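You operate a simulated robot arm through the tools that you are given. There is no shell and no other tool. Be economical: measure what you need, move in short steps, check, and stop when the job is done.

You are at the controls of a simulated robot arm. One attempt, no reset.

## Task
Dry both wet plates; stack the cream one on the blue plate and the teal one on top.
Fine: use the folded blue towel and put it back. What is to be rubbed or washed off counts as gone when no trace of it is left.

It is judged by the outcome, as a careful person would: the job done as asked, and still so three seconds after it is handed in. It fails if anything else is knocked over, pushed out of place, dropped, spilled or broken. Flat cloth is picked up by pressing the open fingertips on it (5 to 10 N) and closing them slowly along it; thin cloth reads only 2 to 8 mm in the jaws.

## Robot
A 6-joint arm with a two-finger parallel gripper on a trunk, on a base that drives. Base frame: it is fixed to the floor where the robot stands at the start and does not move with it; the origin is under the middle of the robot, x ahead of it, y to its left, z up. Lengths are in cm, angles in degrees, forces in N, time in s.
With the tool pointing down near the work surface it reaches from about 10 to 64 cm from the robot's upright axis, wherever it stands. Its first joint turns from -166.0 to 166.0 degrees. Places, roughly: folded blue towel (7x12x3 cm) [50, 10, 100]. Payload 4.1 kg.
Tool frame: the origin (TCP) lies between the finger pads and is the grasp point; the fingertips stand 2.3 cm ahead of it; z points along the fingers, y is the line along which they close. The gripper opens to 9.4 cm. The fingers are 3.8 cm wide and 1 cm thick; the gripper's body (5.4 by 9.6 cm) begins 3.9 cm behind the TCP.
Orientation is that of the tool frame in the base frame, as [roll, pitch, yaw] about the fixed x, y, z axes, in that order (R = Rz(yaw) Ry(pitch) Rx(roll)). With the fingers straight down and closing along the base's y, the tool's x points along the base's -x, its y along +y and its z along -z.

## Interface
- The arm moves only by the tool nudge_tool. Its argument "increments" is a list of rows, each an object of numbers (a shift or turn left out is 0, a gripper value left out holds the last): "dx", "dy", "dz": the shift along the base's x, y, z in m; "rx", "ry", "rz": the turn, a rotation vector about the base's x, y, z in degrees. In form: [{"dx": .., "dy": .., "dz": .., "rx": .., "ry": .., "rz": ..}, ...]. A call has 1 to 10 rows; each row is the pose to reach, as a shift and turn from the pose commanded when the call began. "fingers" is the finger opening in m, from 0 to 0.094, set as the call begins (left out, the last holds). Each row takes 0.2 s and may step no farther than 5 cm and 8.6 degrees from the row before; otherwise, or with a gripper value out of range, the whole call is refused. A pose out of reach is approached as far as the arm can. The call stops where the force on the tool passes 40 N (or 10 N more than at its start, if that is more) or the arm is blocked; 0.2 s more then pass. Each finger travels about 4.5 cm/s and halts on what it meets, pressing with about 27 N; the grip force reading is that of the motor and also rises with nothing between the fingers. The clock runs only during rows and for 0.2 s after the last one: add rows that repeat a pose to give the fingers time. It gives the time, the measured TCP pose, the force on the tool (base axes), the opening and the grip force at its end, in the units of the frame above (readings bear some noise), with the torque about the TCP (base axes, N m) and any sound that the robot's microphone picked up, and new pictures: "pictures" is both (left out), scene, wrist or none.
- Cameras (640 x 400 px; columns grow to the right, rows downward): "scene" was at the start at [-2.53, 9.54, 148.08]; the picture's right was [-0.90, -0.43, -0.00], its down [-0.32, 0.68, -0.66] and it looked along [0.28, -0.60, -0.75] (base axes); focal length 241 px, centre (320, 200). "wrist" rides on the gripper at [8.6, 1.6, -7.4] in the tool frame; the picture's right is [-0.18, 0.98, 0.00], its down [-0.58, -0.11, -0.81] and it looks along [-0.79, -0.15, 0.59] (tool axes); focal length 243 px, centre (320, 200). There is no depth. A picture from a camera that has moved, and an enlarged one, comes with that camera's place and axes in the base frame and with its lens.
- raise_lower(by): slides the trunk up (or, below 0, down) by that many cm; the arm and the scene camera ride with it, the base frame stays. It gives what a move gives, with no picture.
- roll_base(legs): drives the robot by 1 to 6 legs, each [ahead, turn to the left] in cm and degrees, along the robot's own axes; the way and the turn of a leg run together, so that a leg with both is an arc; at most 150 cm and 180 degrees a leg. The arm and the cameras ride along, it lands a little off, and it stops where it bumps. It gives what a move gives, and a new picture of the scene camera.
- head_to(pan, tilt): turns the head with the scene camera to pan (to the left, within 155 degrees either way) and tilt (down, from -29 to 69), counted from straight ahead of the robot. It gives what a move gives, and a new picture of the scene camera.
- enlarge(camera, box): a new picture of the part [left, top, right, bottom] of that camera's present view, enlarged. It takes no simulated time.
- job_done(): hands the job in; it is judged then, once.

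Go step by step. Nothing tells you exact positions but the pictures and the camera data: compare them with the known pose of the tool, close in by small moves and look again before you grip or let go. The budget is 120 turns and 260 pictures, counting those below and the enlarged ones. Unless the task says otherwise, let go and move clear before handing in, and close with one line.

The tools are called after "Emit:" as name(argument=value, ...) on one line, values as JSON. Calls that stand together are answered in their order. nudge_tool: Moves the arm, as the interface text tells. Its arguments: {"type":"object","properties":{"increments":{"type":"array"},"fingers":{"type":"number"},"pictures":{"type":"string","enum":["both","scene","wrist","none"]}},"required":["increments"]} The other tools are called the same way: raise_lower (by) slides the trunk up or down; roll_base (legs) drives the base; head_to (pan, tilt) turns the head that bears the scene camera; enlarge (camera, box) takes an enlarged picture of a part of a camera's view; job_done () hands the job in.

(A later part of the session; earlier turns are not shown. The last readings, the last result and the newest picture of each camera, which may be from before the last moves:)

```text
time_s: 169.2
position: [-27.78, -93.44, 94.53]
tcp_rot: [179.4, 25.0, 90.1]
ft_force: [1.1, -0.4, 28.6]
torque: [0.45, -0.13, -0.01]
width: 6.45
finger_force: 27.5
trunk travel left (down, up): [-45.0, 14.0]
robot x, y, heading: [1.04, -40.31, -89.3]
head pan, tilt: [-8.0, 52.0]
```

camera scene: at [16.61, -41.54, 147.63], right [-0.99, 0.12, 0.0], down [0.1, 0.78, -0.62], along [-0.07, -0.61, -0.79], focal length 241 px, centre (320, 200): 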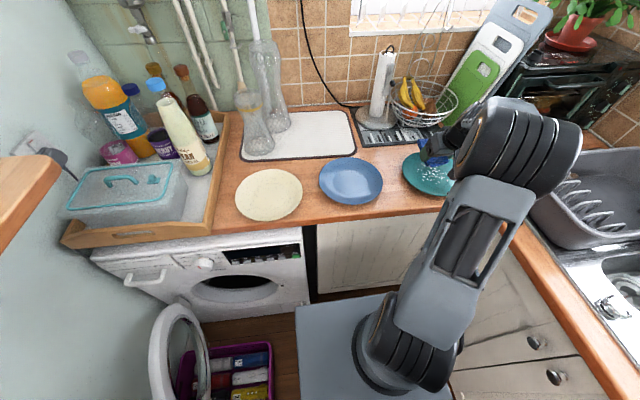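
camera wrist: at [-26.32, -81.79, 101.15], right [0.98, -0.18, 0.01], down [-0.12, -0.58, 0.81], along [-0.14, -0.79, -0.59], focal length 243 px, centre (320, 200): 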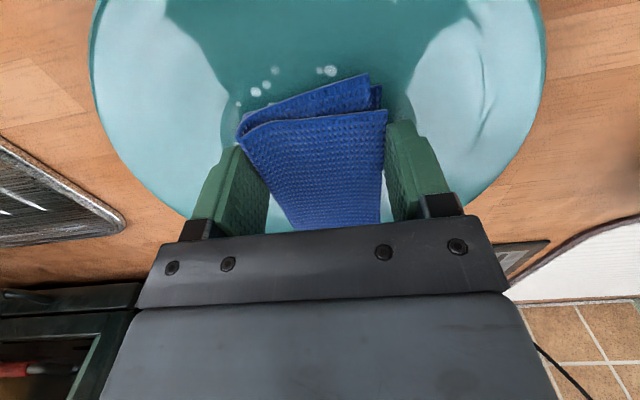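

Contact is now at the near edge. I back off to about 8 N and do the full twist: 0→128° then back to -32°.

Emit:
nudge_tool(increments=[{"dz": 0.0025, "dx": 0.0025, "dy": 0.0002, "rz": 8}, {"dz": 0.0025, "dx": 0.005, "dy": 0.0007, "rz": 16}, {"dz": 0.0025, "dx": 0.0073, "dy": 0.0016, "rz": 24}, {"dz": 0.0025, "dx": 0.0095, "dy": 0.0027, "rz": 32}, {"dz": 0.0025, "dx": 0.0116, "dy": 0.0042, "rz": 40}, {"dz": 0.0025, "dx": 0.0134, "dy": 0.006, "rz": 48}, {"dz": 0.0025, "dx": 0.0149, "dy": 0.0079, "rz": 56}, {"dz": 0.0025, "dx": 0.0162, "dy": 0.0101, "rz": 64}, {"dz": 0.0025, "dx": 0.0171, "dy": 0.0124, "rz": 72}, {"dz": 0.0025, "dx": 0.0177, "dy": 0.0149, "rz": 80}], pictures="none")

Emit:
enlarge(camera="wrist", box=[80, 0, 560, 250])

Emit:
enlarge(camera="scene", box=[390, 140, 510, 230])

```text
time_s: 171.4
position: [-25.87, -91.88, 94.3]
tcp_rot: [179.3, 24.5, 170.2]
ft_force: [-1.1, -2.8, 16.7]
torque: [-0.06, 0.27, 0.07]
width: 6.44
finger_force: 27.0
trunk travel left (down, up): [-45.0, 14.0]
robot x, y, heading: [0.84, -40.24, -88.8]
head pan, tilt: [-8.0, 52.0]
```

```text
1.33 times, centred on (320, 125) of wrist
camera zoom: at [-36.51, -88.58, 97.59], right [0.33, 0.94, 0.09], down [0.17, -0.15, 0.97], along [0.93, -0.3, -0.21], focal length 324 px, centre (320, 300)
```

zoom: 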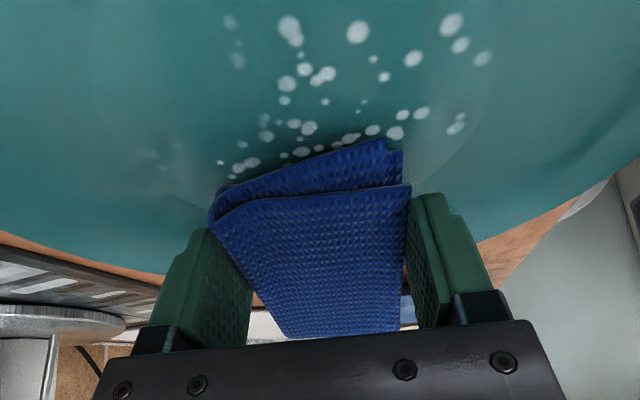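

```text
4.44 times, centred on (450, 185) of scene
camera zoom: at [16.68, -41.44, 147.62], right [-0.99, 0.12, 0.0], down [0.09, 0.78, -0.62], along [-0.07, -0.61, -0.79], focal length 1073 px, centre (-258, 267)
```

zoom: 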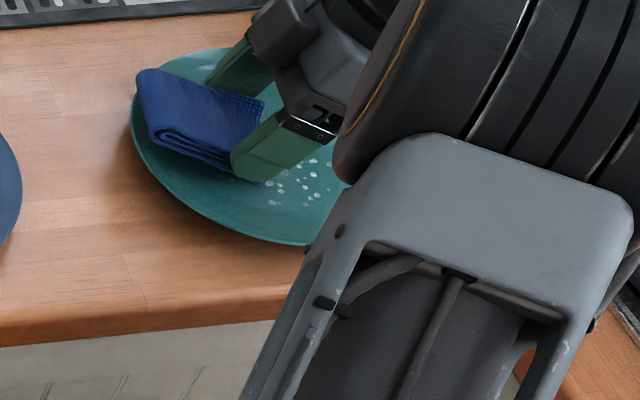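

It's working and the plate is stationary. I continue.

Emit:
nudge_tool(increments=[{"dx": 0.0003, "dy": 0.0025, "rz": 8}, {"dx": 0.0002, "dy": 0.005, "rz": 16}, {"dx": -0.0003, "dy": 0.0075, "rz": 24}, {"dx": -0.001, "dy": 0.0099, "rz": 32}, {"dx": -0.0021, "dy": 0.0121, "rz": 40}, {"dx": -0.0036, "dy": 0.0142, "rz": 48}], pictures="none")

Emit:
nudge_tool(increments=[{"dx": 0.0014, "dy": -0.0021, "rz": -8}, {"dx": 0.0025, "dy": -0.0043, "rz": -16}, {"dx": 0.0033, "dy": -0.0067, "rz": -24}, {"dx": 0.0037, "dy": -0.0092, "rz": -32}, {"dx": 0.0038, "dy": -0.0117, "rz": -40}, {"dx": 0.0036, "dy": -0.0142, "rz": -48}, {"dx": 0.0029, "dy": -0.0166, "rz": -56}, {"dx": 0.002, "dy": -0.019, "rz": -64}, {"dx": 0.0007, "dy": -0.0212, "rz": -72}, {"dx": -0.0008, "dy": -0.0231, "rz": -80}], pictures="none")

Emit:
nudge_tool(increments=[{"dx": -0.0018, "dy": -0.0018, "rz": -8}, {"dx": -0.0038, "dy": -0.0032, "rz": -16}, {"dx": -0.0061, "dy": -0.0044, "rz": -24}, {"dx": -0.0084, "dy": -0.0053, "rz": -32}, {"dx": -0.0109, "dy": -0.0058, "rz": -40}, {"dx": -0.0134, "dy": -0.006, "rz": -48}, {"dx": -0.0159, "dy": -0.0058, "rz": -56}, {"dx": -0.0183, "dy": -0.0053, "rz": -64}, {"dx": -0.0207, "dy": -0.0044, "rz": -72}, {"dx": -0.0229, "dy": -0.0032, "rz": -80}], pictures="none")

Emit:
enlarge(camera="wrist", box=[80, 0, 560, 250])

Emit:
enlarge(camera="scene", box=[390, 140, 510, 230])

```text
time_s: 172.8
position: [-26.4, -90.46, 94.4]
tcp_rot: [179.2, 24.5, -142.0]
ft_force: [3.0, -2.0, 20.4]
torque: [-0.24, 0.13, 0.01]
width: 6.47
finger_force: 26.9
trunk travel left (down, up): [-45.0, 14.0]
robot x, y, heading: [1.1, -40.31, -88.9]
head pan, tilt: [-8.0, 52.0]
```

```text
time_s: 175.0
position: [-26.44, -92.71, 94.28]
tcp_rot: [179.1, 24.6, 137.8]
ft_force: [-0.6, 1.3, 7.0]
torque: [0.14, 0.05, -0.02]
width: 6.44
finger_force: 27.2
trunk travel left (down, up): [-45.0, 14.0]
robot x, y, heading: [1.06, -40.5, -89.0]
head pan, tilt: [-8.0, 52.0]
```

```text
time_s: 177.2
position: [-28.84, -93.21, 94.29]
tcp_rot: [179.3, 24.6, 58.1]
ft_force: [0.5, 0.1, 4.3]
torque: [0.05, -0.02, 0.03]
width: 6.41
finger_force: 26.8
trunk travel left (down, up): [-45.0, 14.0]
robot x, y, heading: [0.77, -40.63, -88.9]
head pan, tilt: [-8.0, 52.0]
```

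```text
1.33 times, centred on (320, 125) of wrist
camera zoom: at [-21.7, -84.64, 97.51], right [0.75, -0.66, 0.09], down [-0.2, -0.1, 0.97], along [-0.63, -0.75, -0.21], focal length 324 px, centre (320, 300)
```

zoom: 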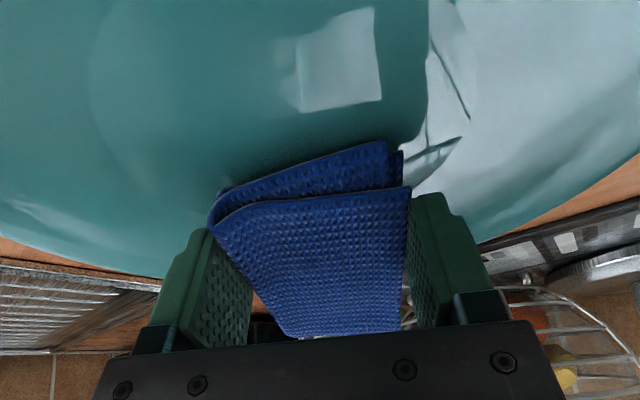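

```text
4.44 times, centred on (450, 185) of scene
camera zoom: at [16.64, -41.5, 147.63], right [-0.99, 0.12, 0.0], down [0.09, 0.78, -0.62], along [-0.07, -0.61, -0.79], focal length 1073 px, centre (-258, 267)
```

zoom: 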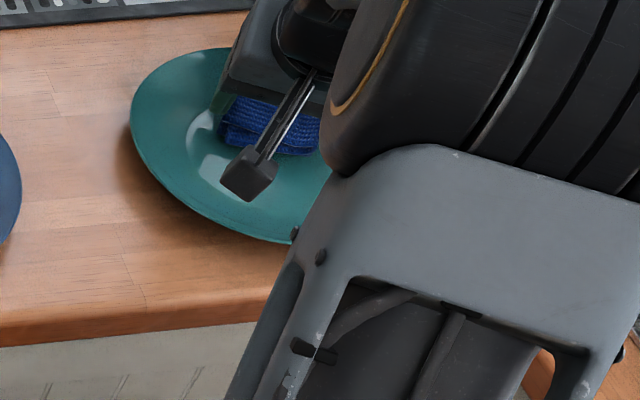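

The visible area is clean. One more sweep for the remaining sector, then lift and inspect.

Emit:
nudge_tool(increments=[{"dz": -0.0005, "dx": -0.002, "dy": 0.0015, "rz": -8}, {"dz": -0.0005, "dx": -0.0038, "dy": 0.0032, "rz": -16}, {"dz": -0.0005, "dx": -0.0054, "dy": 0.0052, "rz": -24}, {"dz": -0.0005, "dx": -0.0066, "dy": 0.0074, "rz": -32}, {"dz": -0.0005, "dx": -0.0054, "dy": 0.0052, "rz": -24}, {"dz": -0.0005, "dx": -0.0038, "dy": 0.0032, "rz": -16}, {"dz": -0.0005, "dx": -0.002, "dy": 0.0015, "rz": -8}, {"dz": -0.0005}], pictures="none")

Emit:
nudge_tool(increments=[{"dz": 0.04}, {"dz": 0.08}, {"dz": 0.12}, {"dz": 0.15, "dx": -0.03}, {"dz": 0.15, "dx": -0.05, "dy": 0.02}], pictures="none")

Emit:
enlarge(camera="scene", box=[400, 145, 490, 205])

Emit:
enlarge(camera="scene", box=[220, 150, 320, 230])

```text
time_s: 179.0
position: [-28.82, -93.21, 94.43]
tcp_rot: [179.1, 24.6, 57.9]
ft_force: [-1.2, 0.9, 8.1]
torque: [0.15, -0.07, 0.01]
width: 6.42
finger_force: 27.3
trunk travel left (down, up): [-45.0, 14.0]
robot x, y, heading: [1.05, -39.97, -88.7]
head pan, tilt: [-8.0, 52.0]
```

```text
time_s: 180.2
position: [-33.81, -91.02, 109.44]
tcp_rot: [179.2, 24.5, 57.9]
ft_force: [-0.4, 0.1, -1.3]
torque: [0.01, 0.02, 0.01]
width: 6.43
finger_force: 27.0
trunk travel left (down, up): [-45.0, 14.0]
robot x, y, heading: [1.15, -40.22, -88.9]
head pan, tilt: [-8.0, 52.0]
```

```text
6.67 times, centred on (445, 175) of scene
camera zoom: at [16.59, -41.54, 147.64], right [-0.99, 0.12, 0.0], down [0.09, 0.78, -0.62], along [-0.07, -0.61, -0.79], focal length 1609 px, centre (-513, 367)
```

zoom: 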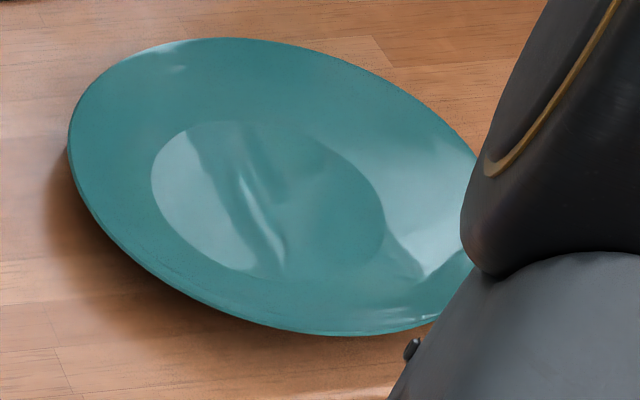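

```text
5.00 times, centred on (270, 190) of scene
camera zoom: at [16.59, -41.54, 147.64], right [-0.99, 0.12, 0.0], down [0.09, 0.78, -0.62], along [-0.07, -0.61, -0.79], focal length 1207 px, centre (570, 250)
```

zoom: 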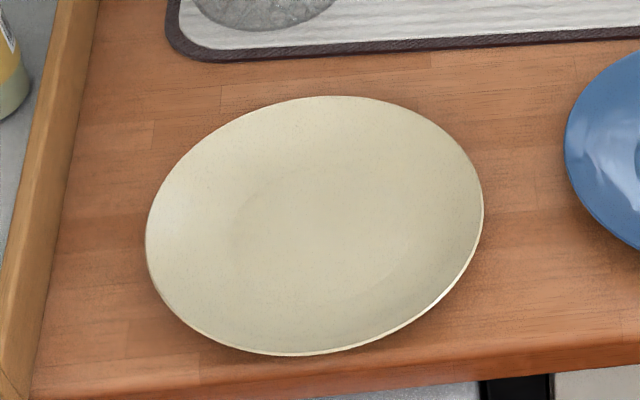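

Both plates are dry. Now I return the towel: level the tool, raise, retract to the travel pose, and drive back.

Emit:
nudge_tool(increments=[{"dz": 0.03, "rx": 6.9, "ry": -4.3}, {"dz": 0.06, "rx": 13.8, "ry": -8.7}, {"dz": 0.09, "rx": 20.75, "ry": -13.0, "dx": 0.02, "dy": 0.02}, {"dz": 0.126, "rx": 20.75, "ry": -13.0, "dx": 0.04, "dy": 0.03}, {"dz": 0.126, "rx": 20.75, "ry": -13.0, "dx": 0.08, "dy": 0.05}, {"dz": 0.126, "rx": 20.75, "ry": -13.0, "dx": 0.12, "dy": 0.075}, {"dz": 0.126, "rx": 20.75, "ry": -13.0, "dx": 0.16, "dy": 0.1}], pictures="none")

Emit:
nudge_tool(increments=[{"dx": 0.04, "dy": 0.025, "rz": -6}, {"dx": 0.08, "dy": 0.05, "rz": -12}, {"dx": 0.12, "dy": 0.075, "rz": -18}, {"dx": 0.165, "dy": 0.09, "rz": -24}, {"dx": 0.21, "dy": 0.1, "rz": -30}, {"dx": 0.255, "dy": 0.11, "rz": -36}, {"dx": 0.3, "dy": 0.125, "rz": -42}, {"dx": 0.34, "dy": 0.145, "rz": -48}, {"dx": 0.365, "dy": 0.175, "rz": -49}], pictures="scene")

```text
time_s: 181.8
position: [-17.37, -81.09, 122.11]
tcp_rot: [179.2, 0.1, 58.0]
ft_force: [0.0, -1.0, 0.7]
torque: [0.02, -0.04, 0.03]
width: 6.42
finger_force: 26.9
trunk travel left (down, up): [-45.0, 14.0]
robot x, y, heading: [0.81, -40.7, -88.9]
head pan, tilt: [-8.0, 52.0]
```

```text
time_s: 183.8
position: [19.26, -63.62, 121.91]
tcp_rot: [179.2, 0.2, 9.0]
ft_force: [-0.1, -0.2, -0.5]
torque: [0.0, -0.03, -0.01]
width: 6.42
finger_force: 27.1
trunk travel left (down, up): [-45.0, 14.0]
robot x, y, heading: [0.97, -40.12, -88.8]
head pan, tilt: [-8.0, 52.0]
camera scene: at [16.65, -41.53, 147.63], right [-0.99, 0.12, 0.0], down [0.09, 0.78, -0.62], along [-0.07, -0.61, -0.79], focal length 241 px, centre (320, 200)
```

scene: 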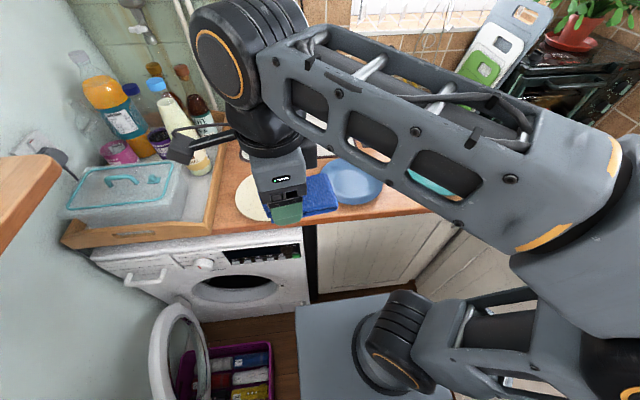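

Emit:
roll_base(legs=[[-69.5, 0]])

Emit:
head_to(pan=65, tilt=50)

```text
time_s: 187.7
position: [17.78, 6.02, 121.91]
tcp_rot: [179.2, 0.0, 8.5]
ft_force: [0.0, 0.0, -0.2]
torque: [0.0, 0.02, -0.01]
width: 6.43
finger_force: 26.8
trunk travel left (down, up): [-45.0, 14.0]
robot x, y, heading: [-0.4, 29.05, -89.2]
head pan, tilt: [-8.0, 52.0]
camera scene: at [15.54, 28.16, 147.63], right [-0.99, 0.13, 0.0], down [0.1, 0.78, -0.62], along [-0.08, -0.61, -0.79], focal length 241 px, centre (320, 200)
```

scene: 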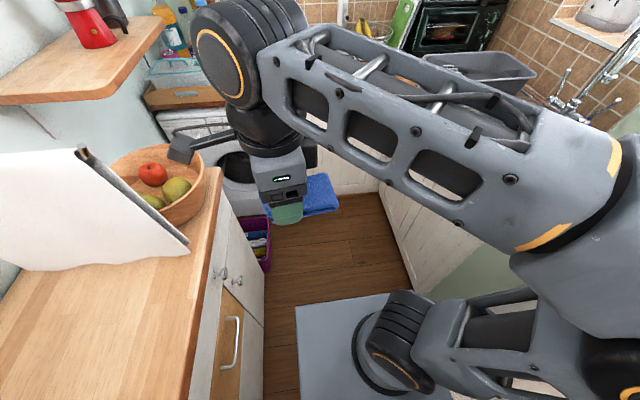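

```text
time_s: 189.1
position: [17.94, 6.0, 121.85]
tcp_rot: [179.1, 0.1, 8.5]
ft_force: [0.0, -0.6, 1.0]
torque: [-0.01, -0.01, -0.02]
width: 6.39
finger_force: 27.2
trunk travel left (down, up): [-45.0, 14.0]
robot x, y, heading: [0.1, 29.28, -89.1]
head pan, tilt: [65.0, 50.0]
camera scene: at [23.51, 32.42, 147.89], right [-0.41, -0.91, 0.0], down [-0.7, 0.32, -0.64], along [0.59, -0.27, -0.77], focal length 241 px, centre (320, 200)
```

scene: 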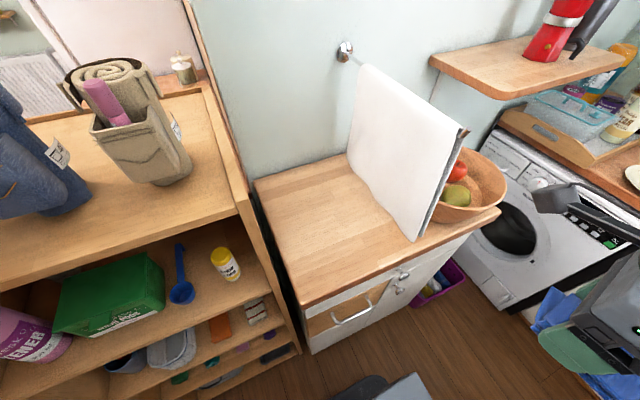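

The base is back in the same spot. I reverse the earlier swing to above the towel's place.

Emit:
nudge_tool(increments=[{"dx": 0.03, "dy": 0.03, "rz": 8}, {"dx": 0.06, "dy": 0.06, "rz": 16}, {"dx": 0.09, "dy": 0.08, "rz": 24}, {"dx": 0.12, "dy": 0.09, "rz": 32}, {"dx": 0.15, "dy": 0.095, "rz": 40}, {"dx": 0.18, "dy": 0.095, "rz": 48}, {"dx": 0.21, "dy": 0.09, "rz": 56}, {"dx": 0.245, "dy": 0.085, "rz": 64}, {"dx": 0.275, "dy": 0.078, "rz": 72.3}, {"dx": 0.306, "dy": 0.07, "rz": 72.3}], pictures="none")

Emit:
nudge_tool(increments=[{"dz": -0.04}, {"dz": -0.08}, {"dz": -0.12}, {"dz": -0.16}, {"dz": -0.19}])

```text
time_s: 191.3
position: [48.57, 12.9, 121.7]
tcp_rot: [179.3, 0.1, 80.9]
ft_force: [0.3, -0.2, 0.7]
torque: [0.01, 0.02, 0.0]
width: 6.42
finger_force: 26.8
trunk travel left (down, up): [-45.0, 14.0]
robot x, y, heading: [-0.69, 29.36, -89.3]
head pan, tilt: [65.0, 50.0]
```

```text
time_s: 192.5
position: [48.72, 13.22, 102.83]
tcp_rot: [179.3, 0.0, 80.8]
ft_force: [-0.5, -0.6, -0.4]
torque: [-0.04, 0.0, 0.0]
width: 6.45
finger_force: 26.7
trunk travel left (down, up): [-45.0, 14.0]
robot x, y, heading: [-0.6, 29.45, -89.3]
head pan, tilt: [65.0, 50.0]
camera scene: at [23.54, 32.42, 147.89], right [-0.41, -0.91, 0.0], down [-0.7, 0.32, -0.64], along [0.59, -0.27, -0.77], focal length 241 px, centre (320, 200)
camera wrist: at [51.52, 21.44, 110.29], right [0.94, -0.34, 0.01], down [-0.21, -0.55, 0.81], along [-0.27, -0.76, -0.59], focal length 243 px, centre (320, 200)
```

scene: 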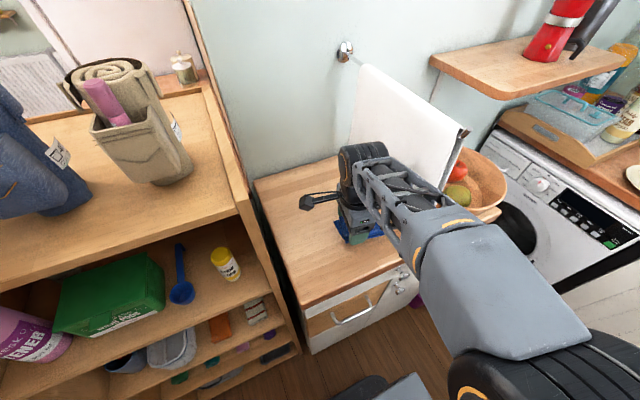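
wrist: 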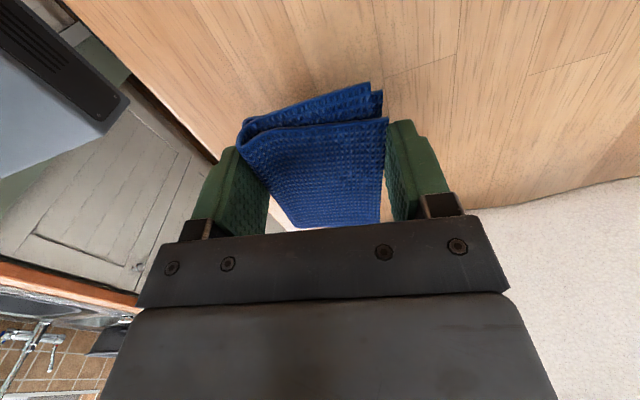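

Now I lower to light contact and release.

Emit:
nudge_tool(increments=[{"dz": -0.02}, {"dz": -0.03}], pictures="none")

Emit:
nudge_tool(increments=[{"dz": -0.005}], pictures="none")

Emit:
nudge_tool(increments=[{"dz": -0.003}], pictures="none")

```text
time_s: 193.1
position: [48.7, 12.88, 100.03]
tcp_rot: [179.3, 0.1, 80.8]
ft_force: [0.8, -0.1, 0.5]
torque: [0.01, -0.03, -0.01]
width: 6.4
finger_force: 27.4
trunk travel left (down, up): [-45.0, 14.0]
robot x, y, heading: [-0.09, 29.41, -89.5]
head pan, tilt: [65.0, 50.0]
```

```text
time_s: 193.5
position: [48.59, 12.87, 99.38]
tcp_rot: [179.2, 0.0, 80.8]
ft_force: [0.8, -0.5, -0.4]
torque: [-0.01, -0.01, 0.02]
width: 6.45
finger_force: 26.8
trunk travel left (down, up): [-45.0, 14.0]
robot x, y, heading: [-0.3, 29.36, -89.1]
head pan, tilt: [65.0, 50.0]
```

```text
time_s: 193.9
position: [48.57, 12.97, 99.26]
tcp_rot: [179.2, 0.0, 80.8]
ft_force: [0.0, -1.1, 3.8]
torque: [-0.23, 0.06, 0.02]
width: 6.42
finger_force: 27.0
trunk travel left (down, up): [-45.0, 14.0]
robot x, y, heading: [-0.62, 29.38, -89.1]
head pan, tilt: [65.0, 50.0]
```

Emit:
nudge_tool(increments=[{"dz": -0.002}, {"dz": -0.002}], pictures="none")

Emit:
nudge_tool(increments=[{}, {}, {}, {}, {"dz": 0.03}, {"dz": 0.07}, {"dz": 0.11}, {"dz": 0.15}, {"dz": 0.19}, {"dz": 0.228}], fingers=0.094)

```text
time_s: 194.5
position: [48.47, 13.05, 99.13]
tcp_rot: [179.2, 0.1, 80.7]
ft_force: [1.1, -2.0, 13.2]
torque: [-0.94, 0.19, 0.1]
width: 6.41
finger_force: 27.1
trunk travel left (down, up): [-45.0, 14.0]
robot x, y, heading: [-0.16, 29.12, -89.4]
head pan, tilt: [65.0, 50.0]
```

```text
time_s: 196.7
position: [48.36, 12.6, 121.87]
tcp_rot: [179.3, 0.1, 80.9]
ft_force: [-0.3, -0.3, -0.4]
torque: [0.02, 0.02, 0.01]
width: 9.39
finger_force: 0.0
trunk travel left (down, up): [-45.0, 14.0]
robot x, y, heading: [-0.5, 29.43, -89.4]
head pan, tilt: [65.0, 50.0]
camera scene: at [23.54, 32.42, 147.89], right [-0.41, -0.91, 0.0], down [-0.7, 0.32, -0.64], along [0.59, -0.27, -0.77], focal length 241 px, centre (320, 200)
camera wrist: at [51.27, 21.0, 129.26], right [0.94, -0.34, 0.01], down [-0.21, -0.55, 0.81], along [-0.27, -0.76, -0.59], focal length 243 px, centre (320, 200)
```

scene: 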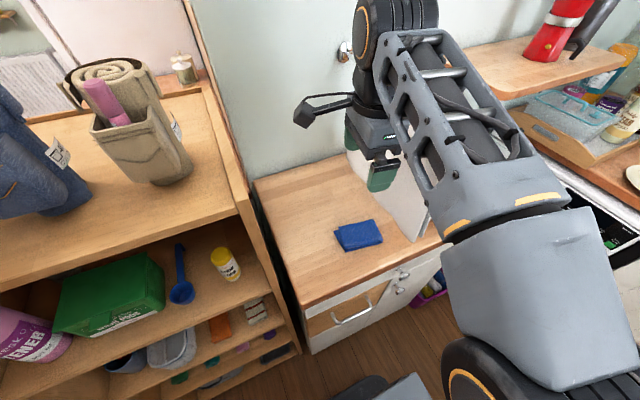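
wrist: 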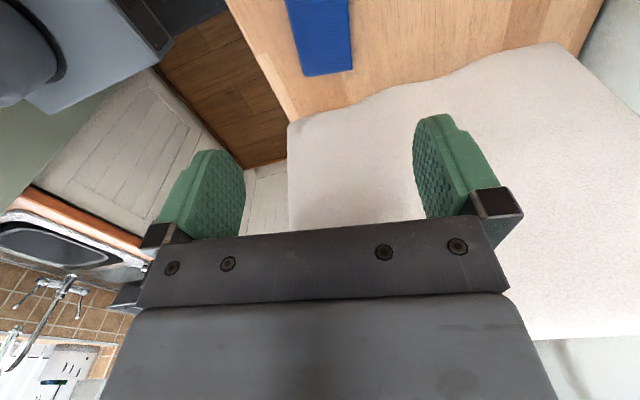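

The towel is back in place. Next are the plates: I'll drag each one slightly over the counter's front edge from inside its rim, so I can grip the rim from the front, above and below, and carry it level. I drive back to the plates.

Emit:
nudge_tool(increments=[{"dx": -0.045, "dy": 0.01, "rz": 0}, {"dx": -0.085, "dy": 0.018, "rz": -8}, {"dx": -0.105, "dy": 0.028, "rz": -16}, {"dx": -0.135, "dy": 0.033, "rz": -24}, {"dx": -0.165, "dy": 0.033, "rz": -32}, {"dx": -0.195, "dy": 0.03, "rz": -40}, {"dx": -0.225, "dy": 0.015, "rz": -48}, {"dx": -0.255, "dy": -0.005, "rz": -56}, {"dx": -0.285, "dy": -0.035, "rz": -64}, {"dx": -0.315, "dy": -0.065, "rz": -72}], pictures="none", fingers=0.0)

Emit:
roll_base(legs=[[62, 0]])

Emit:
head_to(pan=5, tilt=50)

```text
time_s: 198.9
position: [16.84, 6.66, 121.86]
tcp_rot: [179.4, 0.0, 8.7]
ft_force: [-0.2, -0.3, -0.3]
torque: [0.0, -0.01, 0.02]
width: 0.0
finger_force: 26.8
trunk travel left (down, up): [-45.0, 14.0]
robot x, y, heading: [-0.47, 29.49, -89.1]
head pan, tilt: [65.0, 50.0]
```

```text
time_s: 202.4
position: [18.16, -55.5, 121.87]
tcp_rot: [179.2, 0.1, 9.4]
ft_force: [0.0, 0.5, 0.2]
torque: [-0.01, -0.01, 0.02]
width: 0.02
finger_force: 27.2
trunk travel left (down, up): [-45.0, 14.0]
robot x, y, heading: [1.0, -33.19, -88.8]
head pan, tilt: [65.0, 50.0]
camera scene: at [24.51, -29.66, 147.9], right [-0.4, -0.92, 0.0], down [-0.7, 0.31, -0.64], along [0.59, -0.26, -0.77], focal length 241 px, centre (320, 200)
```

scene: 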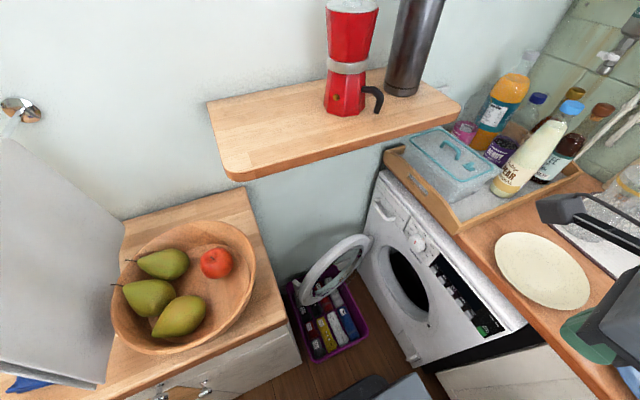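

```text
time_s: 203.7
position: [18.18, -55.47, 121.82]
tcp_rot: [179.2, 0.1, 9.3]
ft_force: [0.1, -0.3, 0.0]
torque: [0.0, 0.02, 0.0]
width: 0.03
finger_force: 27.0
trunk travel left (down, up): [-45.0, 14.0]
robot x, y, heading: [0.93, -33.2, -89.0]
head pan, tilt: [5.0, 50.0]
camera scene: at [18.31, -34.2, 147.9], right [-0.99, -0.11, 0.0], down [-0.08, 0.76, -0.64], along [0.07, -0.64, -0.77], focal length 241 px, centre (320, 200)
```

scene: 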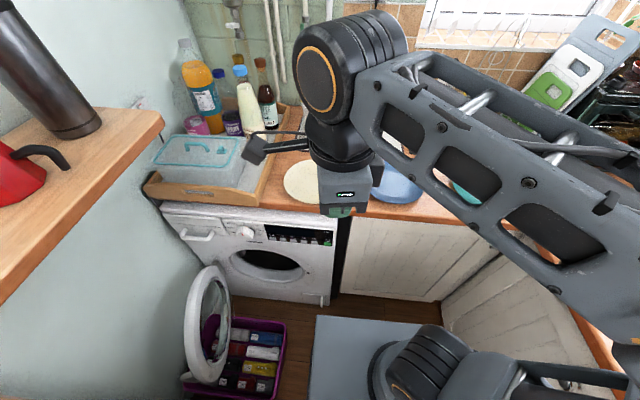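

Emit:
nudge_tool(increments=[{"dx": 0.02, "dy": -0.04, "rz": -3}, {"dx": 0.04, "dy": -0.08, "rz": -6}, {"dx": 0.06, "dy": -0.12, "rz": -9.3}, {"dx": 0.07, "dy": -0.165, "rz": -9.3}, {"dx": 0.075, "dy": -0.21, "rz": -9.3}, {"dx": 0.078, "dy": -0.255, "rz": -9.3}, {"dx": 0.078, "dy": -0.3, "rz": -9.3}, {"dx": 0.078, "dy": -0.31, "dz": -0.045, "rz": -9.3}, {"dx": 0.078, "dy": -0.31, "dz": -0.09, "rz": -9.3}, {"dx": 0.078, "dy": -0.31, "dz": -0.138, "rz": -9.3}], pictures="none")

Emit:
nudge_tool(increments=[{"dz": -0.04}, {"dz": -0.08}, {"dz": -0.12}])

Emit:
enlarge(camera="scene", box=[250, 140, 370, 230])

```text
time_s: 205.9
position: [26.02, -86.37, 108.06]
tcp_rot: [179.1, 0.1, 0.2]
ft_force: [0.0, -0.7, -0.7]
torque: [-0.01, 0.0, 0.01]
width: 0.02
finger_force: 26.7
trunk travel left (down, up): [-45.0, 14.0]
robot x, y, heading: [0.86, -32.91, -88.7]
head pan, tilt: [5.0, 50.0]
```

```text
time_s: 206.7
position: [25.67, -86.16, 96.21]
tcp_rot: [179.1, 0.2, 0.2]
ft_force: [-0.1, 0.1, -0.5]
torque: [-0.04, -0.01, 0.0]
width: 0.02
finger_force: 27.5
trunk travel left (down, up): [-45.0, 14.0]
robot x, y, heading: [0.54, -32.85, -88.5]
head pan, tilt: [5.0, 50.0]
camera scene: at [18.31, -34.21, 147.9], right [-0.99, -0.11, 0.0], down [-0.08, 0.76, -0.64], along [0.07, -0.64, -0.77], focal length 241 px, centre (320, 200)
camera wrist: at [34.34, -87.7, 103.62], right [-0.18, -0.98, 0.01], down [-0.58, 0.12, 0.81], along [-0.79, 0.14, -0.59], focal length 243 px, centre (320, 200)
```

scene: 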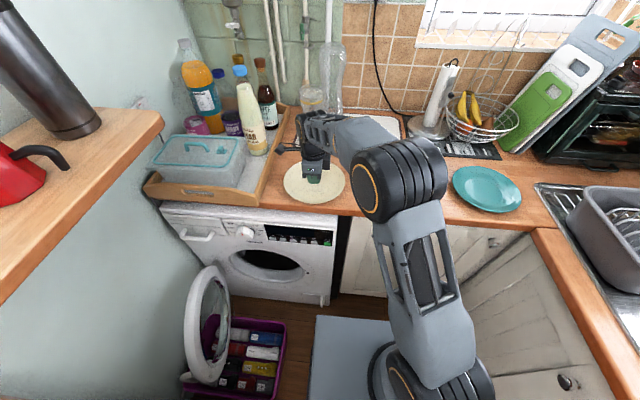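
wrist: 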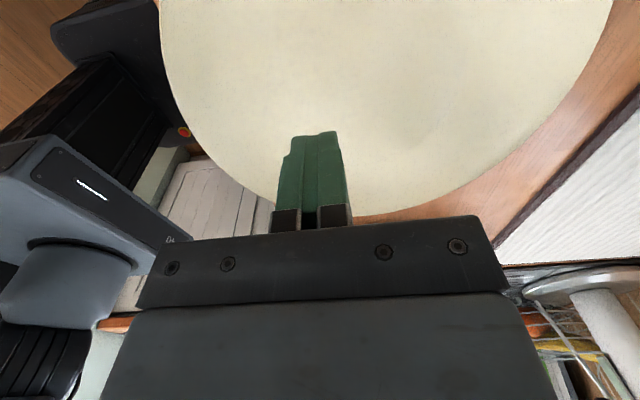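

```text
4.44 times, centred on (310, 185) of scene
camera zoom: at [18.31, -34.21, 147.9], right [-0.99, -0.11, 0.0], down [-0.08, 0.76, -0.64], along [0.07, -0.64, -0.77], focal length 1073 px, centre (364, 267)
```

zoom: 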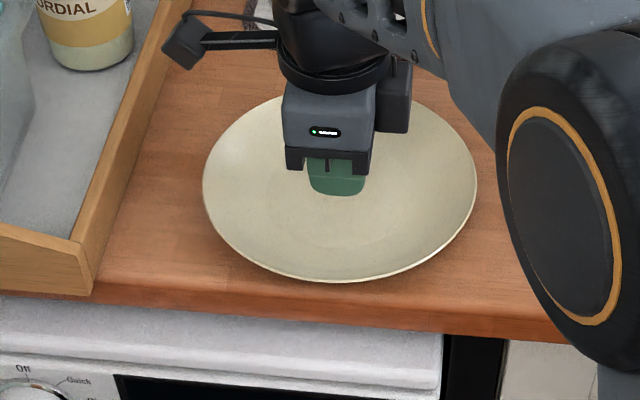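

The near rim is already about at the counter's front edge (y≈-79.5). I lower the closed fingertips into the well and pull the plate about 4 cm over the edge.

Emit:
nudge_tool(increments=[{"dz": -0.015}, {"dz": -0.027}], pictures="none")

Emit:
nudge_tool(increments=[{"dz": -0.004}], pictures="none")

```text
time_s: 207.3
position: [25.91, -86.33, 93.38]
tcp_rot: [179.2, 0.1, 0.1]
ft_force: [0.7, 0.7, 0.4]
torque: [-0.02, -0.03, 0.02]
width: 0.0
finger_force: 26.8
trunk travel left (down, up): [-45.0, 14.0]
robot x, y, heading: [0.69, -32.92, -88.8]
head pan, tilt: [5.0, 50.0]
```

```text
time_s: 207.7
position: [25.82, -86.42, 93.0]
tcp_rot: [179.2, 0.2, 0.1]
ft_force: [-0.5, -0.7, -0.7]
torque: [0.01, -0.01, 0.0]
width: 0.0
finger_force: 26.8
trunk travel left (down, up): [-45.0, 14.0]
robot x, y, heading: [0.48, -32.98, -88.9]
head pan, tilt: [5.0, 50.0]
```

Emit:
nudge_tool(increments=[{"dy": 0.01, "dz": -0.002}, {"dy": 0.018, "dz": -0.002}, {"dy": 0.026, "dz": -0.002}, {"dy": 0.034, "dz": -0.002}, {"dy": 0.04, "dz": -0.002}], pictures="none")

Emit:
enlarge(camera="scene", box=[250, 140, 370, 230])

```text
time_s: 208.9
position: [25.96, -82.53, 92.81]
tcp_rot: [179.2, 0.0, 0.0]
ft_force: [-1.3, -4.0, 9.3]
torque: [-0.06, -0.01, 0.02]
width: 0.0
finger_force: 27.3
trunk travel left (down, up): [-45.0, 14.0]
robot x, y, heading: [0.95, -33.15, -88.6]
head pan, tilt: [5.0, 50.0]
```

```text
4.44 times, centred on (310, 185) of scene
camera zoom: at [18.26, -34.19, 147.91], right [-0.99, -0.11, 0.0], down [-0.08, 0.76, -0.64], along [0.07, -0.64, -0.77], focal length 1073 px, centre (364, 267)
```

zoom: 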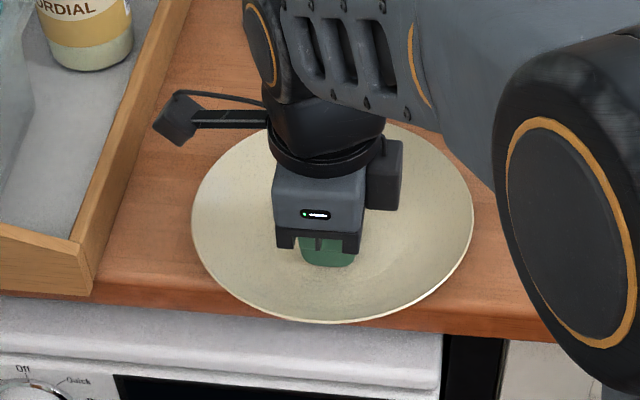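

Emit:
nudge_tool(increments=[{"dy": 0.007}, {"dy": 0.014}], pictures="none")

Emit:
nudge_tool(increments=[{"dy": -0.01, "dz": 0.01}, {"dy": -0.02, "dz": 0.05}, {"dy": -0.02, "dz": 0.1}], pictures="none")

Emit:
enlarge(camera="scene", box=[250, 140, 370, 230])

```text
time_s: 209.5
position: [25.99, -81.07, 92.8]
tcp_rot: [179.2, 0.0, 0.0]
ft_force: [-0.7, -3.0, 8.9]
torque: [-0.01, -0.06, -0.07]
width: 0.0
finger_force: 27.0
trunk travel left (down, up): [-45.0, 14.0]
robot x, y, heading: [0.73, -32.68, -88.8]
head pan, tilt: [5.0, 50.0]
```

```text
time_s: 210.3
position: [25.95, -83.18, 102.84]
tcp_rot: [179.3, 0.0, 0.1]
ft_force: [-0.7, -0.7, 0.0]
torque: [0.01, 0.02, 0.04]
width: 0.0
finger_force: 27.1
trunk travel left (down, up): [-45.0, 14.0]
robot x, y, heading: [0.83, -32.43, -88.6]
head pan, tilt: [5.0, 50.0]
```

```text
4.44 times, centred on (310, 185) of scene
camera zoom: at [18.3, -34.19, 147.89], right [-0.99, -0.11, 0.0], down [-0.08, 0.76, -0.64], along [0.07, -0.64, -0.77], focal length 1073 px, centre (364, 267)
```

zoom: 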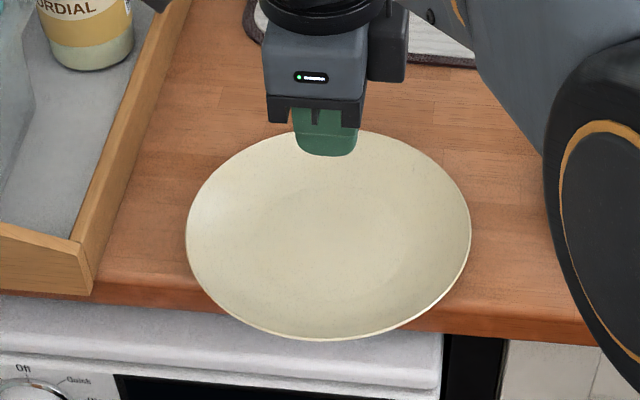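

The near rim now overhangs by about 5 cm, at about (25, -74.7). I raise, back the robot off 12 cm, and tilt the tool 70° to point into the rim from the front.

Emit:
nudge_tool(increments=[{"dz": 0.04, "dy": 0.02}, {"dz": 0.07, "dy": 0.05}], pictures="none", fingers=0.03)

Emit:
roll_base(legs=[[-12, 0]])

Emit:
nudge_tool(increments=[{"rx": -7.8}, {"rx": -15.6}, {"rx": -23.4, "dy": 0.01}, {"rx": -31.2, "dy": 0.02}, {"rx": -39, "dy": 0.03}, {"rx": -46.8, "dy": 0.03, "dz": -0.02}, {"rx": -54.6, "dy": 0.03, "dz": -0.04}, {"rx": -62.4, "dy": 0.03, "dz": -0.06}, {"rx": -70, "dy": 0.03, "dz": -0.08}])

```text
time_s: 210.9
position: [25.91, -78.11, 109.64]
tcp_rot: [179.2, 0.1, 0.1]
ft_force: [0.7, -0.1, 0.2]
torque: [0.01, 0.0, -0.06]
width: 2.99
finger_force: 0.2
trunk travel left (down, up): [-45.0, 14.0]
robot x, y, heading: [0.67, -32.85, -88.9]
head pan, tilt: [5.0, 50.0]
```

```text
time_s: 212.2
position: [25.79, -66.0, 109.6]
tcp_rot: [179.2, 0.2, 0.2]
ft_force: [0.9, -0.7, 0.7]
torque: [0.0, 0.02, -0.01]
width: 3.02
finger_force: 0.1
trunk travel left (down, up): [-45.0, 14.0]
robot x, y, heading: [0.22, -20.49, -88.6]
head pan, tilt: [5.0, 50.0]
camera scene: at [18.03, -21.94, 147.9], right [-0.99, -0.11, 0.0], down [-0.08, 0.76, -0.64], along [0.07, -0.64, -0.77], focal length 241 px, centre (320, 200)
```

scene: 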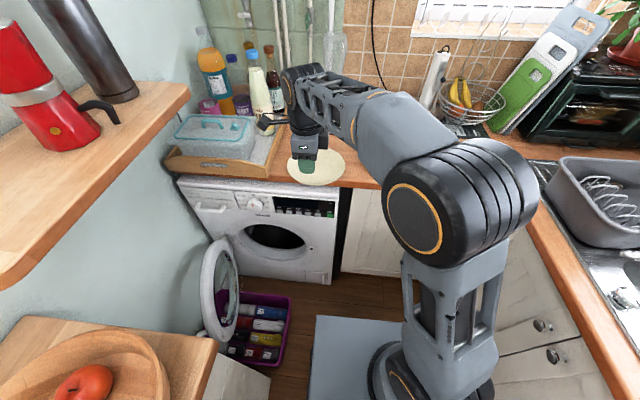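

```text
time_s: 214.2
position: [20.67, -67.66, 120.2]
tcp_rot: [114.0, 1.9, 1.7]
ft_force: [0.3, 0.0, 0.1]
torque: [0.0, 0.02, 0.02]
width: 3.03
finger_force: 0.2
out of reach, approached as far as the arm can: row 6, 7, 8, 9
trunk travel left (down, up): [-45.0, 14.0]
robot x, y, heading: [0.71, -20.97, -88.6]
head pan, tilt: [5.0, 50.0]
camera scene: at [18.05, -21.98, 147.89], right [-0.99, -0.11, 0.0], down [-0.08, 0.76, -0.64], along [0.07, -0.64, -0.77], focal length 241 px, centre (320, 200)
camera wrist: at [29.22, -61.26, 124.44], right [-0.14, -0.4, 0.9], down [-0.6, 0.76, 0.25], along [-0.79, -0.51, -0.35], focal length 243 px, centre (320, 200)
```

scene: 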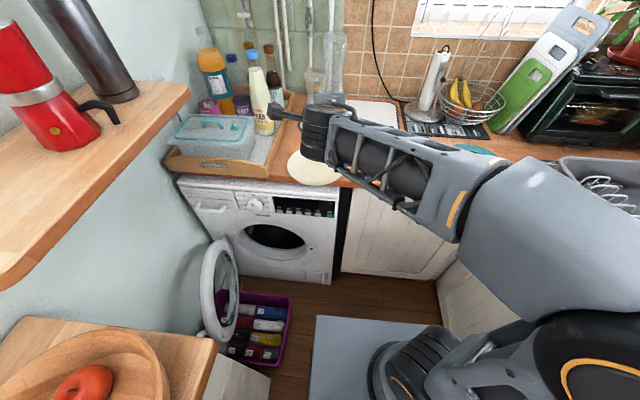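
wrist: 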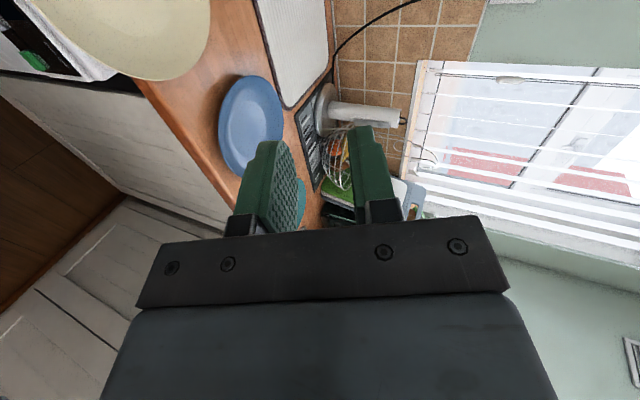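

The arm can't tilt that far so low with the trunk up. I'll lower the trunk 25 cm, which brings the tool to the right height in its present pose.

Emit:
raise_lower(by=-25)

Emit:
head_to(pan=0, tilt=35)

```text
time_s: 216.7
position: [20.68, -67.78, 95.19]
tcp_rot: [114.1, 1.9, 1.8]
ft_force: [-0.8, -0.2, -0.2]
torque: [0.0, 0.01, 0.0]
width: 3.0
finger_force: 0.1
trunk travel left (down, up): [-20.0, 39.0]
robot x, y, heading: [0.59, -20.61, -88.7]
head pan, tilt: [5.0, 50.0]
```

```text
time_s: 217.5
position: [20.7, -67.56, 95.25]
tcp_rot: [114.1, 1.9, 1.8]
ft_force: [0.1, 0.4, -0.6]
torque: [-0.01, 0.02, -0.01]
width: 2.99
finger_force: 0.1
trunk travel left (down, up): [-20.0, 39.0]
robot x, y, heading: [0.48, -20.87, -88.4]
head pan, tilt: [0.0, 35.0]
camera scene: at [17.39, -23.13, 125.06], right [-1.0, -0.02, 0.0], down [-0.01, 0.57, -0.82], along [0.02, -0.82, -0.57], focal length 241 px, centre (320, 200)
```

scene: 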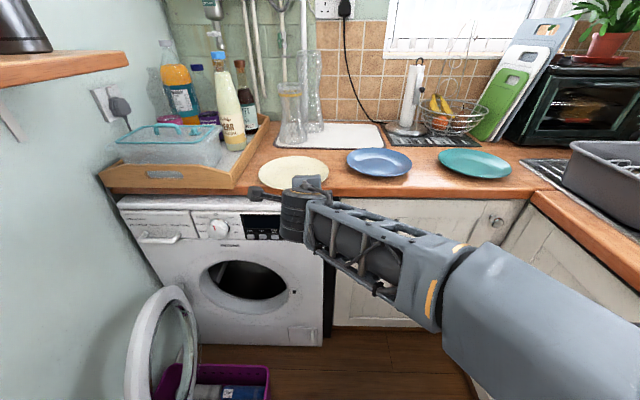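

Emit:
nudge_tool(increments=[{"dx": 0.022, "rx": -2, "rz": -1}, {"dx": 0.043, "dz": -0.01, "rx": -4, "rz": -1.8}], pictures="wrist")

Emit:
enlarge(camera="scene", box=[220, 130, 360, 240])

```text
time_s: 218.1
position: [23.97, -68.99, 98.32]
tcp_rot: [111.2, 2.4, 0.2]
ft_force: [0.5, -0.2, 0.4]
torque: [-0.01, -0.03, -0.03]
width: 3.01
finger_force: 0.1
out of reach, approached as far as the arm can: row 1, 2
trunk travel left (down, up): [-20.0, 39.0]
robot x, y, heading: [0.53, -20.69, -88.7]
head pan, tilt: [0.0, 35.0]
camera wrist: at [32.83, -62.65, 102.15], right [-0.14, -0.35, 0.92], down [-0.58, 0.79, 0.21], along [-0.81, -0.5, -0.32], focal length 243 px, centre (320, 200)
```

wrist: 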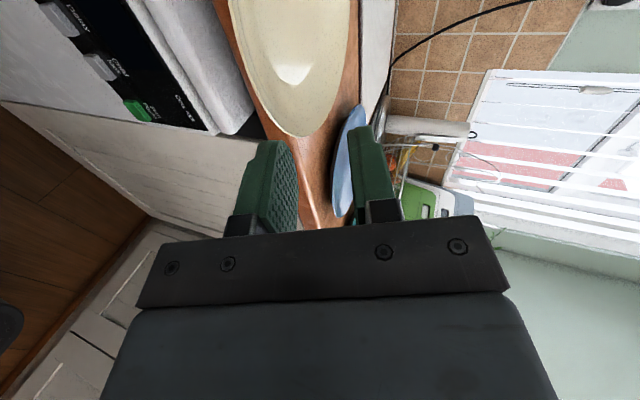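

```text
3.64 times, centred on (290, 185) of scene
camera zoom: at [17.37, -23.12, 125.07], right [-1.0, -0.02, 0.0], down [-0.01, 0.57, -0.82], along [0.02, -0.82, -0.57], focal length 878 px, centre (429, 254)
```

zoom: 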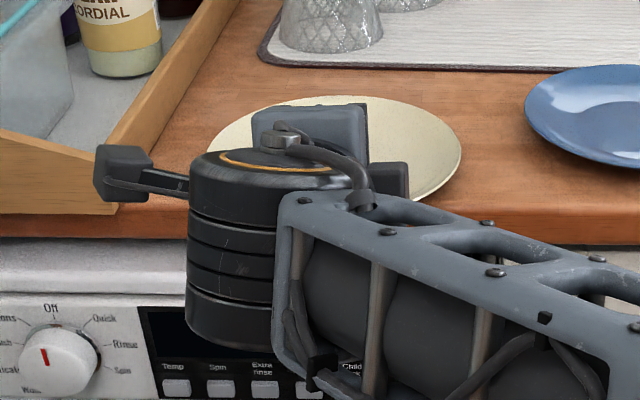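

Higher relative to the trunk allows more tilt, so I lower the trunk another 10 cm and bring the tool back up to rim height.

Emit:
nudge_tool(increments=[{"dy": 0.02, "dz": 0.02}, {"dy": 0.03, "dz": 0.05}], pictures="none")

Emit:
raise_lower(by=-11)

Emit:
nudge_tool(increments=[{"dx": 0.01}], pictures="both")

```text
time_s: 218.7
position: [24.05, -65.8, 103.19]
tcp_rot: [110.1, 2.1, -0.1]
ft_force: [0.4, -0.7, 0.4]
torque: [-0.02, -0.01, -0.01]
width: 3.0
finger_force: 0.1
trunk travel left (down, up): [-20.0, 39.0]
robot x, y, heading: [0.4, -21.26, -88.3]
head pan, tilt: [0.0, 35.0]
```

```text
time_s: 220.1
position: [24.03, -65.87, 92.29]
tcp_rot: [110.1, 2.0, -0.2]
ft_force: [0.1, -0.1, 0.1]
torque: [0.01, 0.0, 0.0]
width: 3.02
finger_force: 0.1
trunk travel left (down, up): [-9.0, 50.0]
robot x, y, heading: [0.51, -20.67, -88.7]
head pan, tilt: [0.0, 35.0]
```

```text
time_s: 220.5
position: [24.94, -65.75, 92.42]
tcp_rot: [110.0, 2.0, -0.2]
ft_force: [0.2, -0.8, 0.2]
torque: [-0.01, -0.01, -0.02]
width: 2.99
finger_force: 0.0
trunk travel left (down, up): [-9.0, 50.0]
robot x, y, heading: [0.97, -20.72, -88.9]
head pan, tilt: [0.0, 35.0]
camera scene: at [17.38, -23.13, 114.07], right [-1.0, -0.02, 0.0], down [-0.01, 0.57, -0.82], along [0.02, -0.82, -0.57], focal length 241 px, centre (320, 200)
camera wrist: at [33.8, -59.35, 95.94], right [-0.15, -0.34, 0.93], down [-0.57, 0.8, 0.2], along [-0.81, -0.5, -0.32], focal length 243 px, centre (320, 200)
```

scene: 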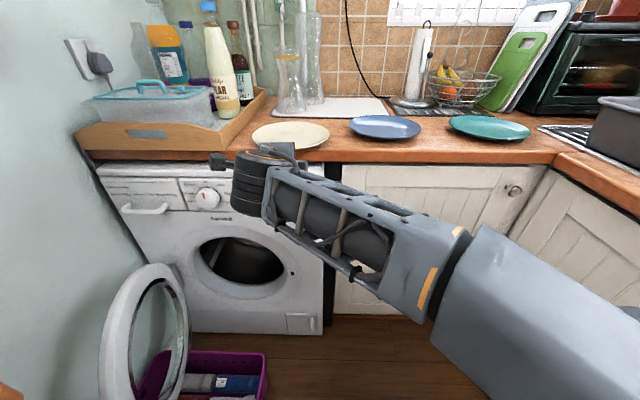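
wrist: 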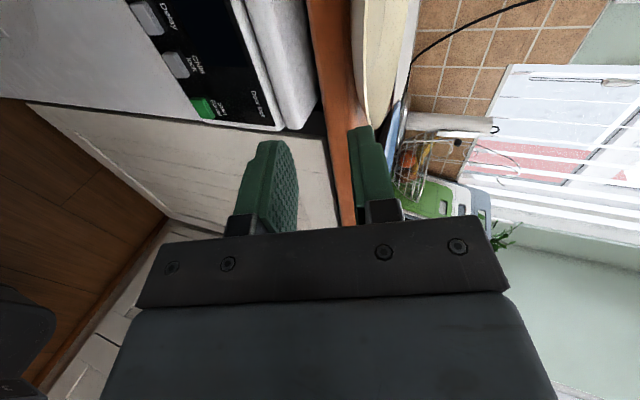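

The tool is at 70°. I raise to line up with the rim and advance until the tips are just short of it.

Emit:
nudge_tool(increments=[{"dz": 0.026}, {"dy": -0.03, "dz": 0.015}, {"dy": -0.057, "dz": 0.005}], pictures="wrist")

Emit:
enlarge(camera="scene", box=[210, 100, 350, 200])

```text
time_s: 221.3
position: [25.1, -71.35, 92.7]
tcp_rot: [110.2, 1.9, -0.1]
ft_force: [-0.6, -0.3, 0.7]
torque: [-0.01, -0.01, 0.01]
width: 2.99
finger_force: 0.1
trunk travel left (down, up): [-9.0, 50.0]
robot x, y, heading: [0.61, -20.83, -88.7]
head pan, tilt: [0.0, 35.0]
camera wrist: at [33.89, -64.91, 96.47], right [-0.15, -0.34, 0.93], down [-0.57, 0.8, 0.19], along [-0.8, -0.5, -0.32], focal length 243 px, centre (320, 200)
```

wrist: 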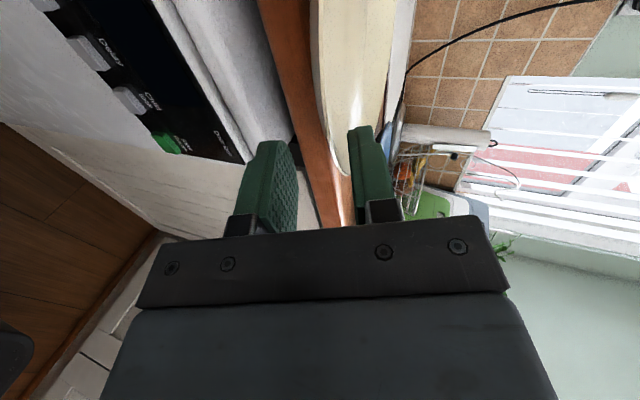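

```text
4.00 times, centred on (280, 150) of scene
camera zoom: at [17.38, -23.1, 114.07], right [-1.0, -0.02, 0.0], down [-0.01, 0.57, -0.82], along [0.02, -0.82, -0.57], focal length 965 px, centre (480, 400)
```

zoom: 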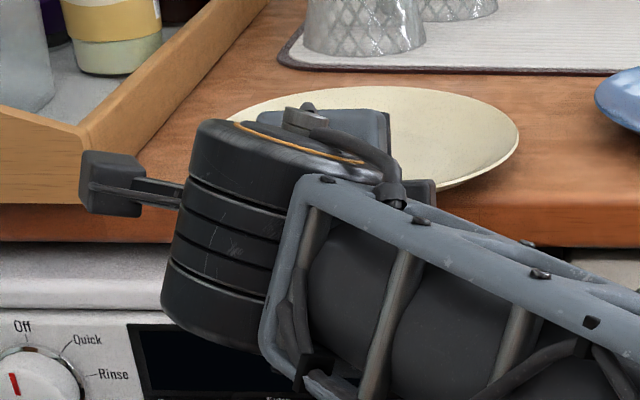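

Emit:
enlarge(camera="wrist", box=[220, 60, 440, 240])

```text
2.22 times, centred on (330, 150) of wrist
camera zoom: at [33.89, -64.91, 96.47], right [-0.15, -0.34, 0.93], down [-0.57, 0.8, 0.19], along [-0.8, -0.5, -0.32], focal length 539 px, centre (298, 311)
```

zoom: 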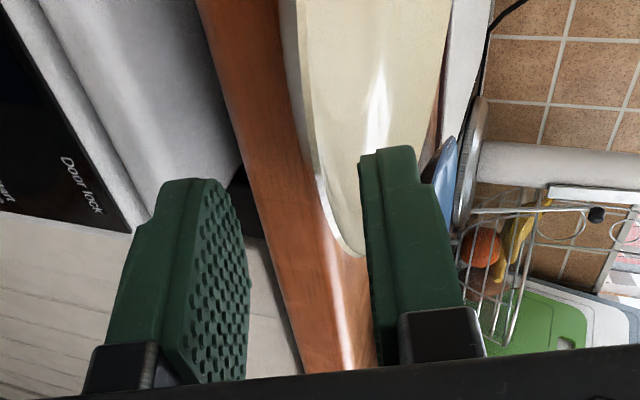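

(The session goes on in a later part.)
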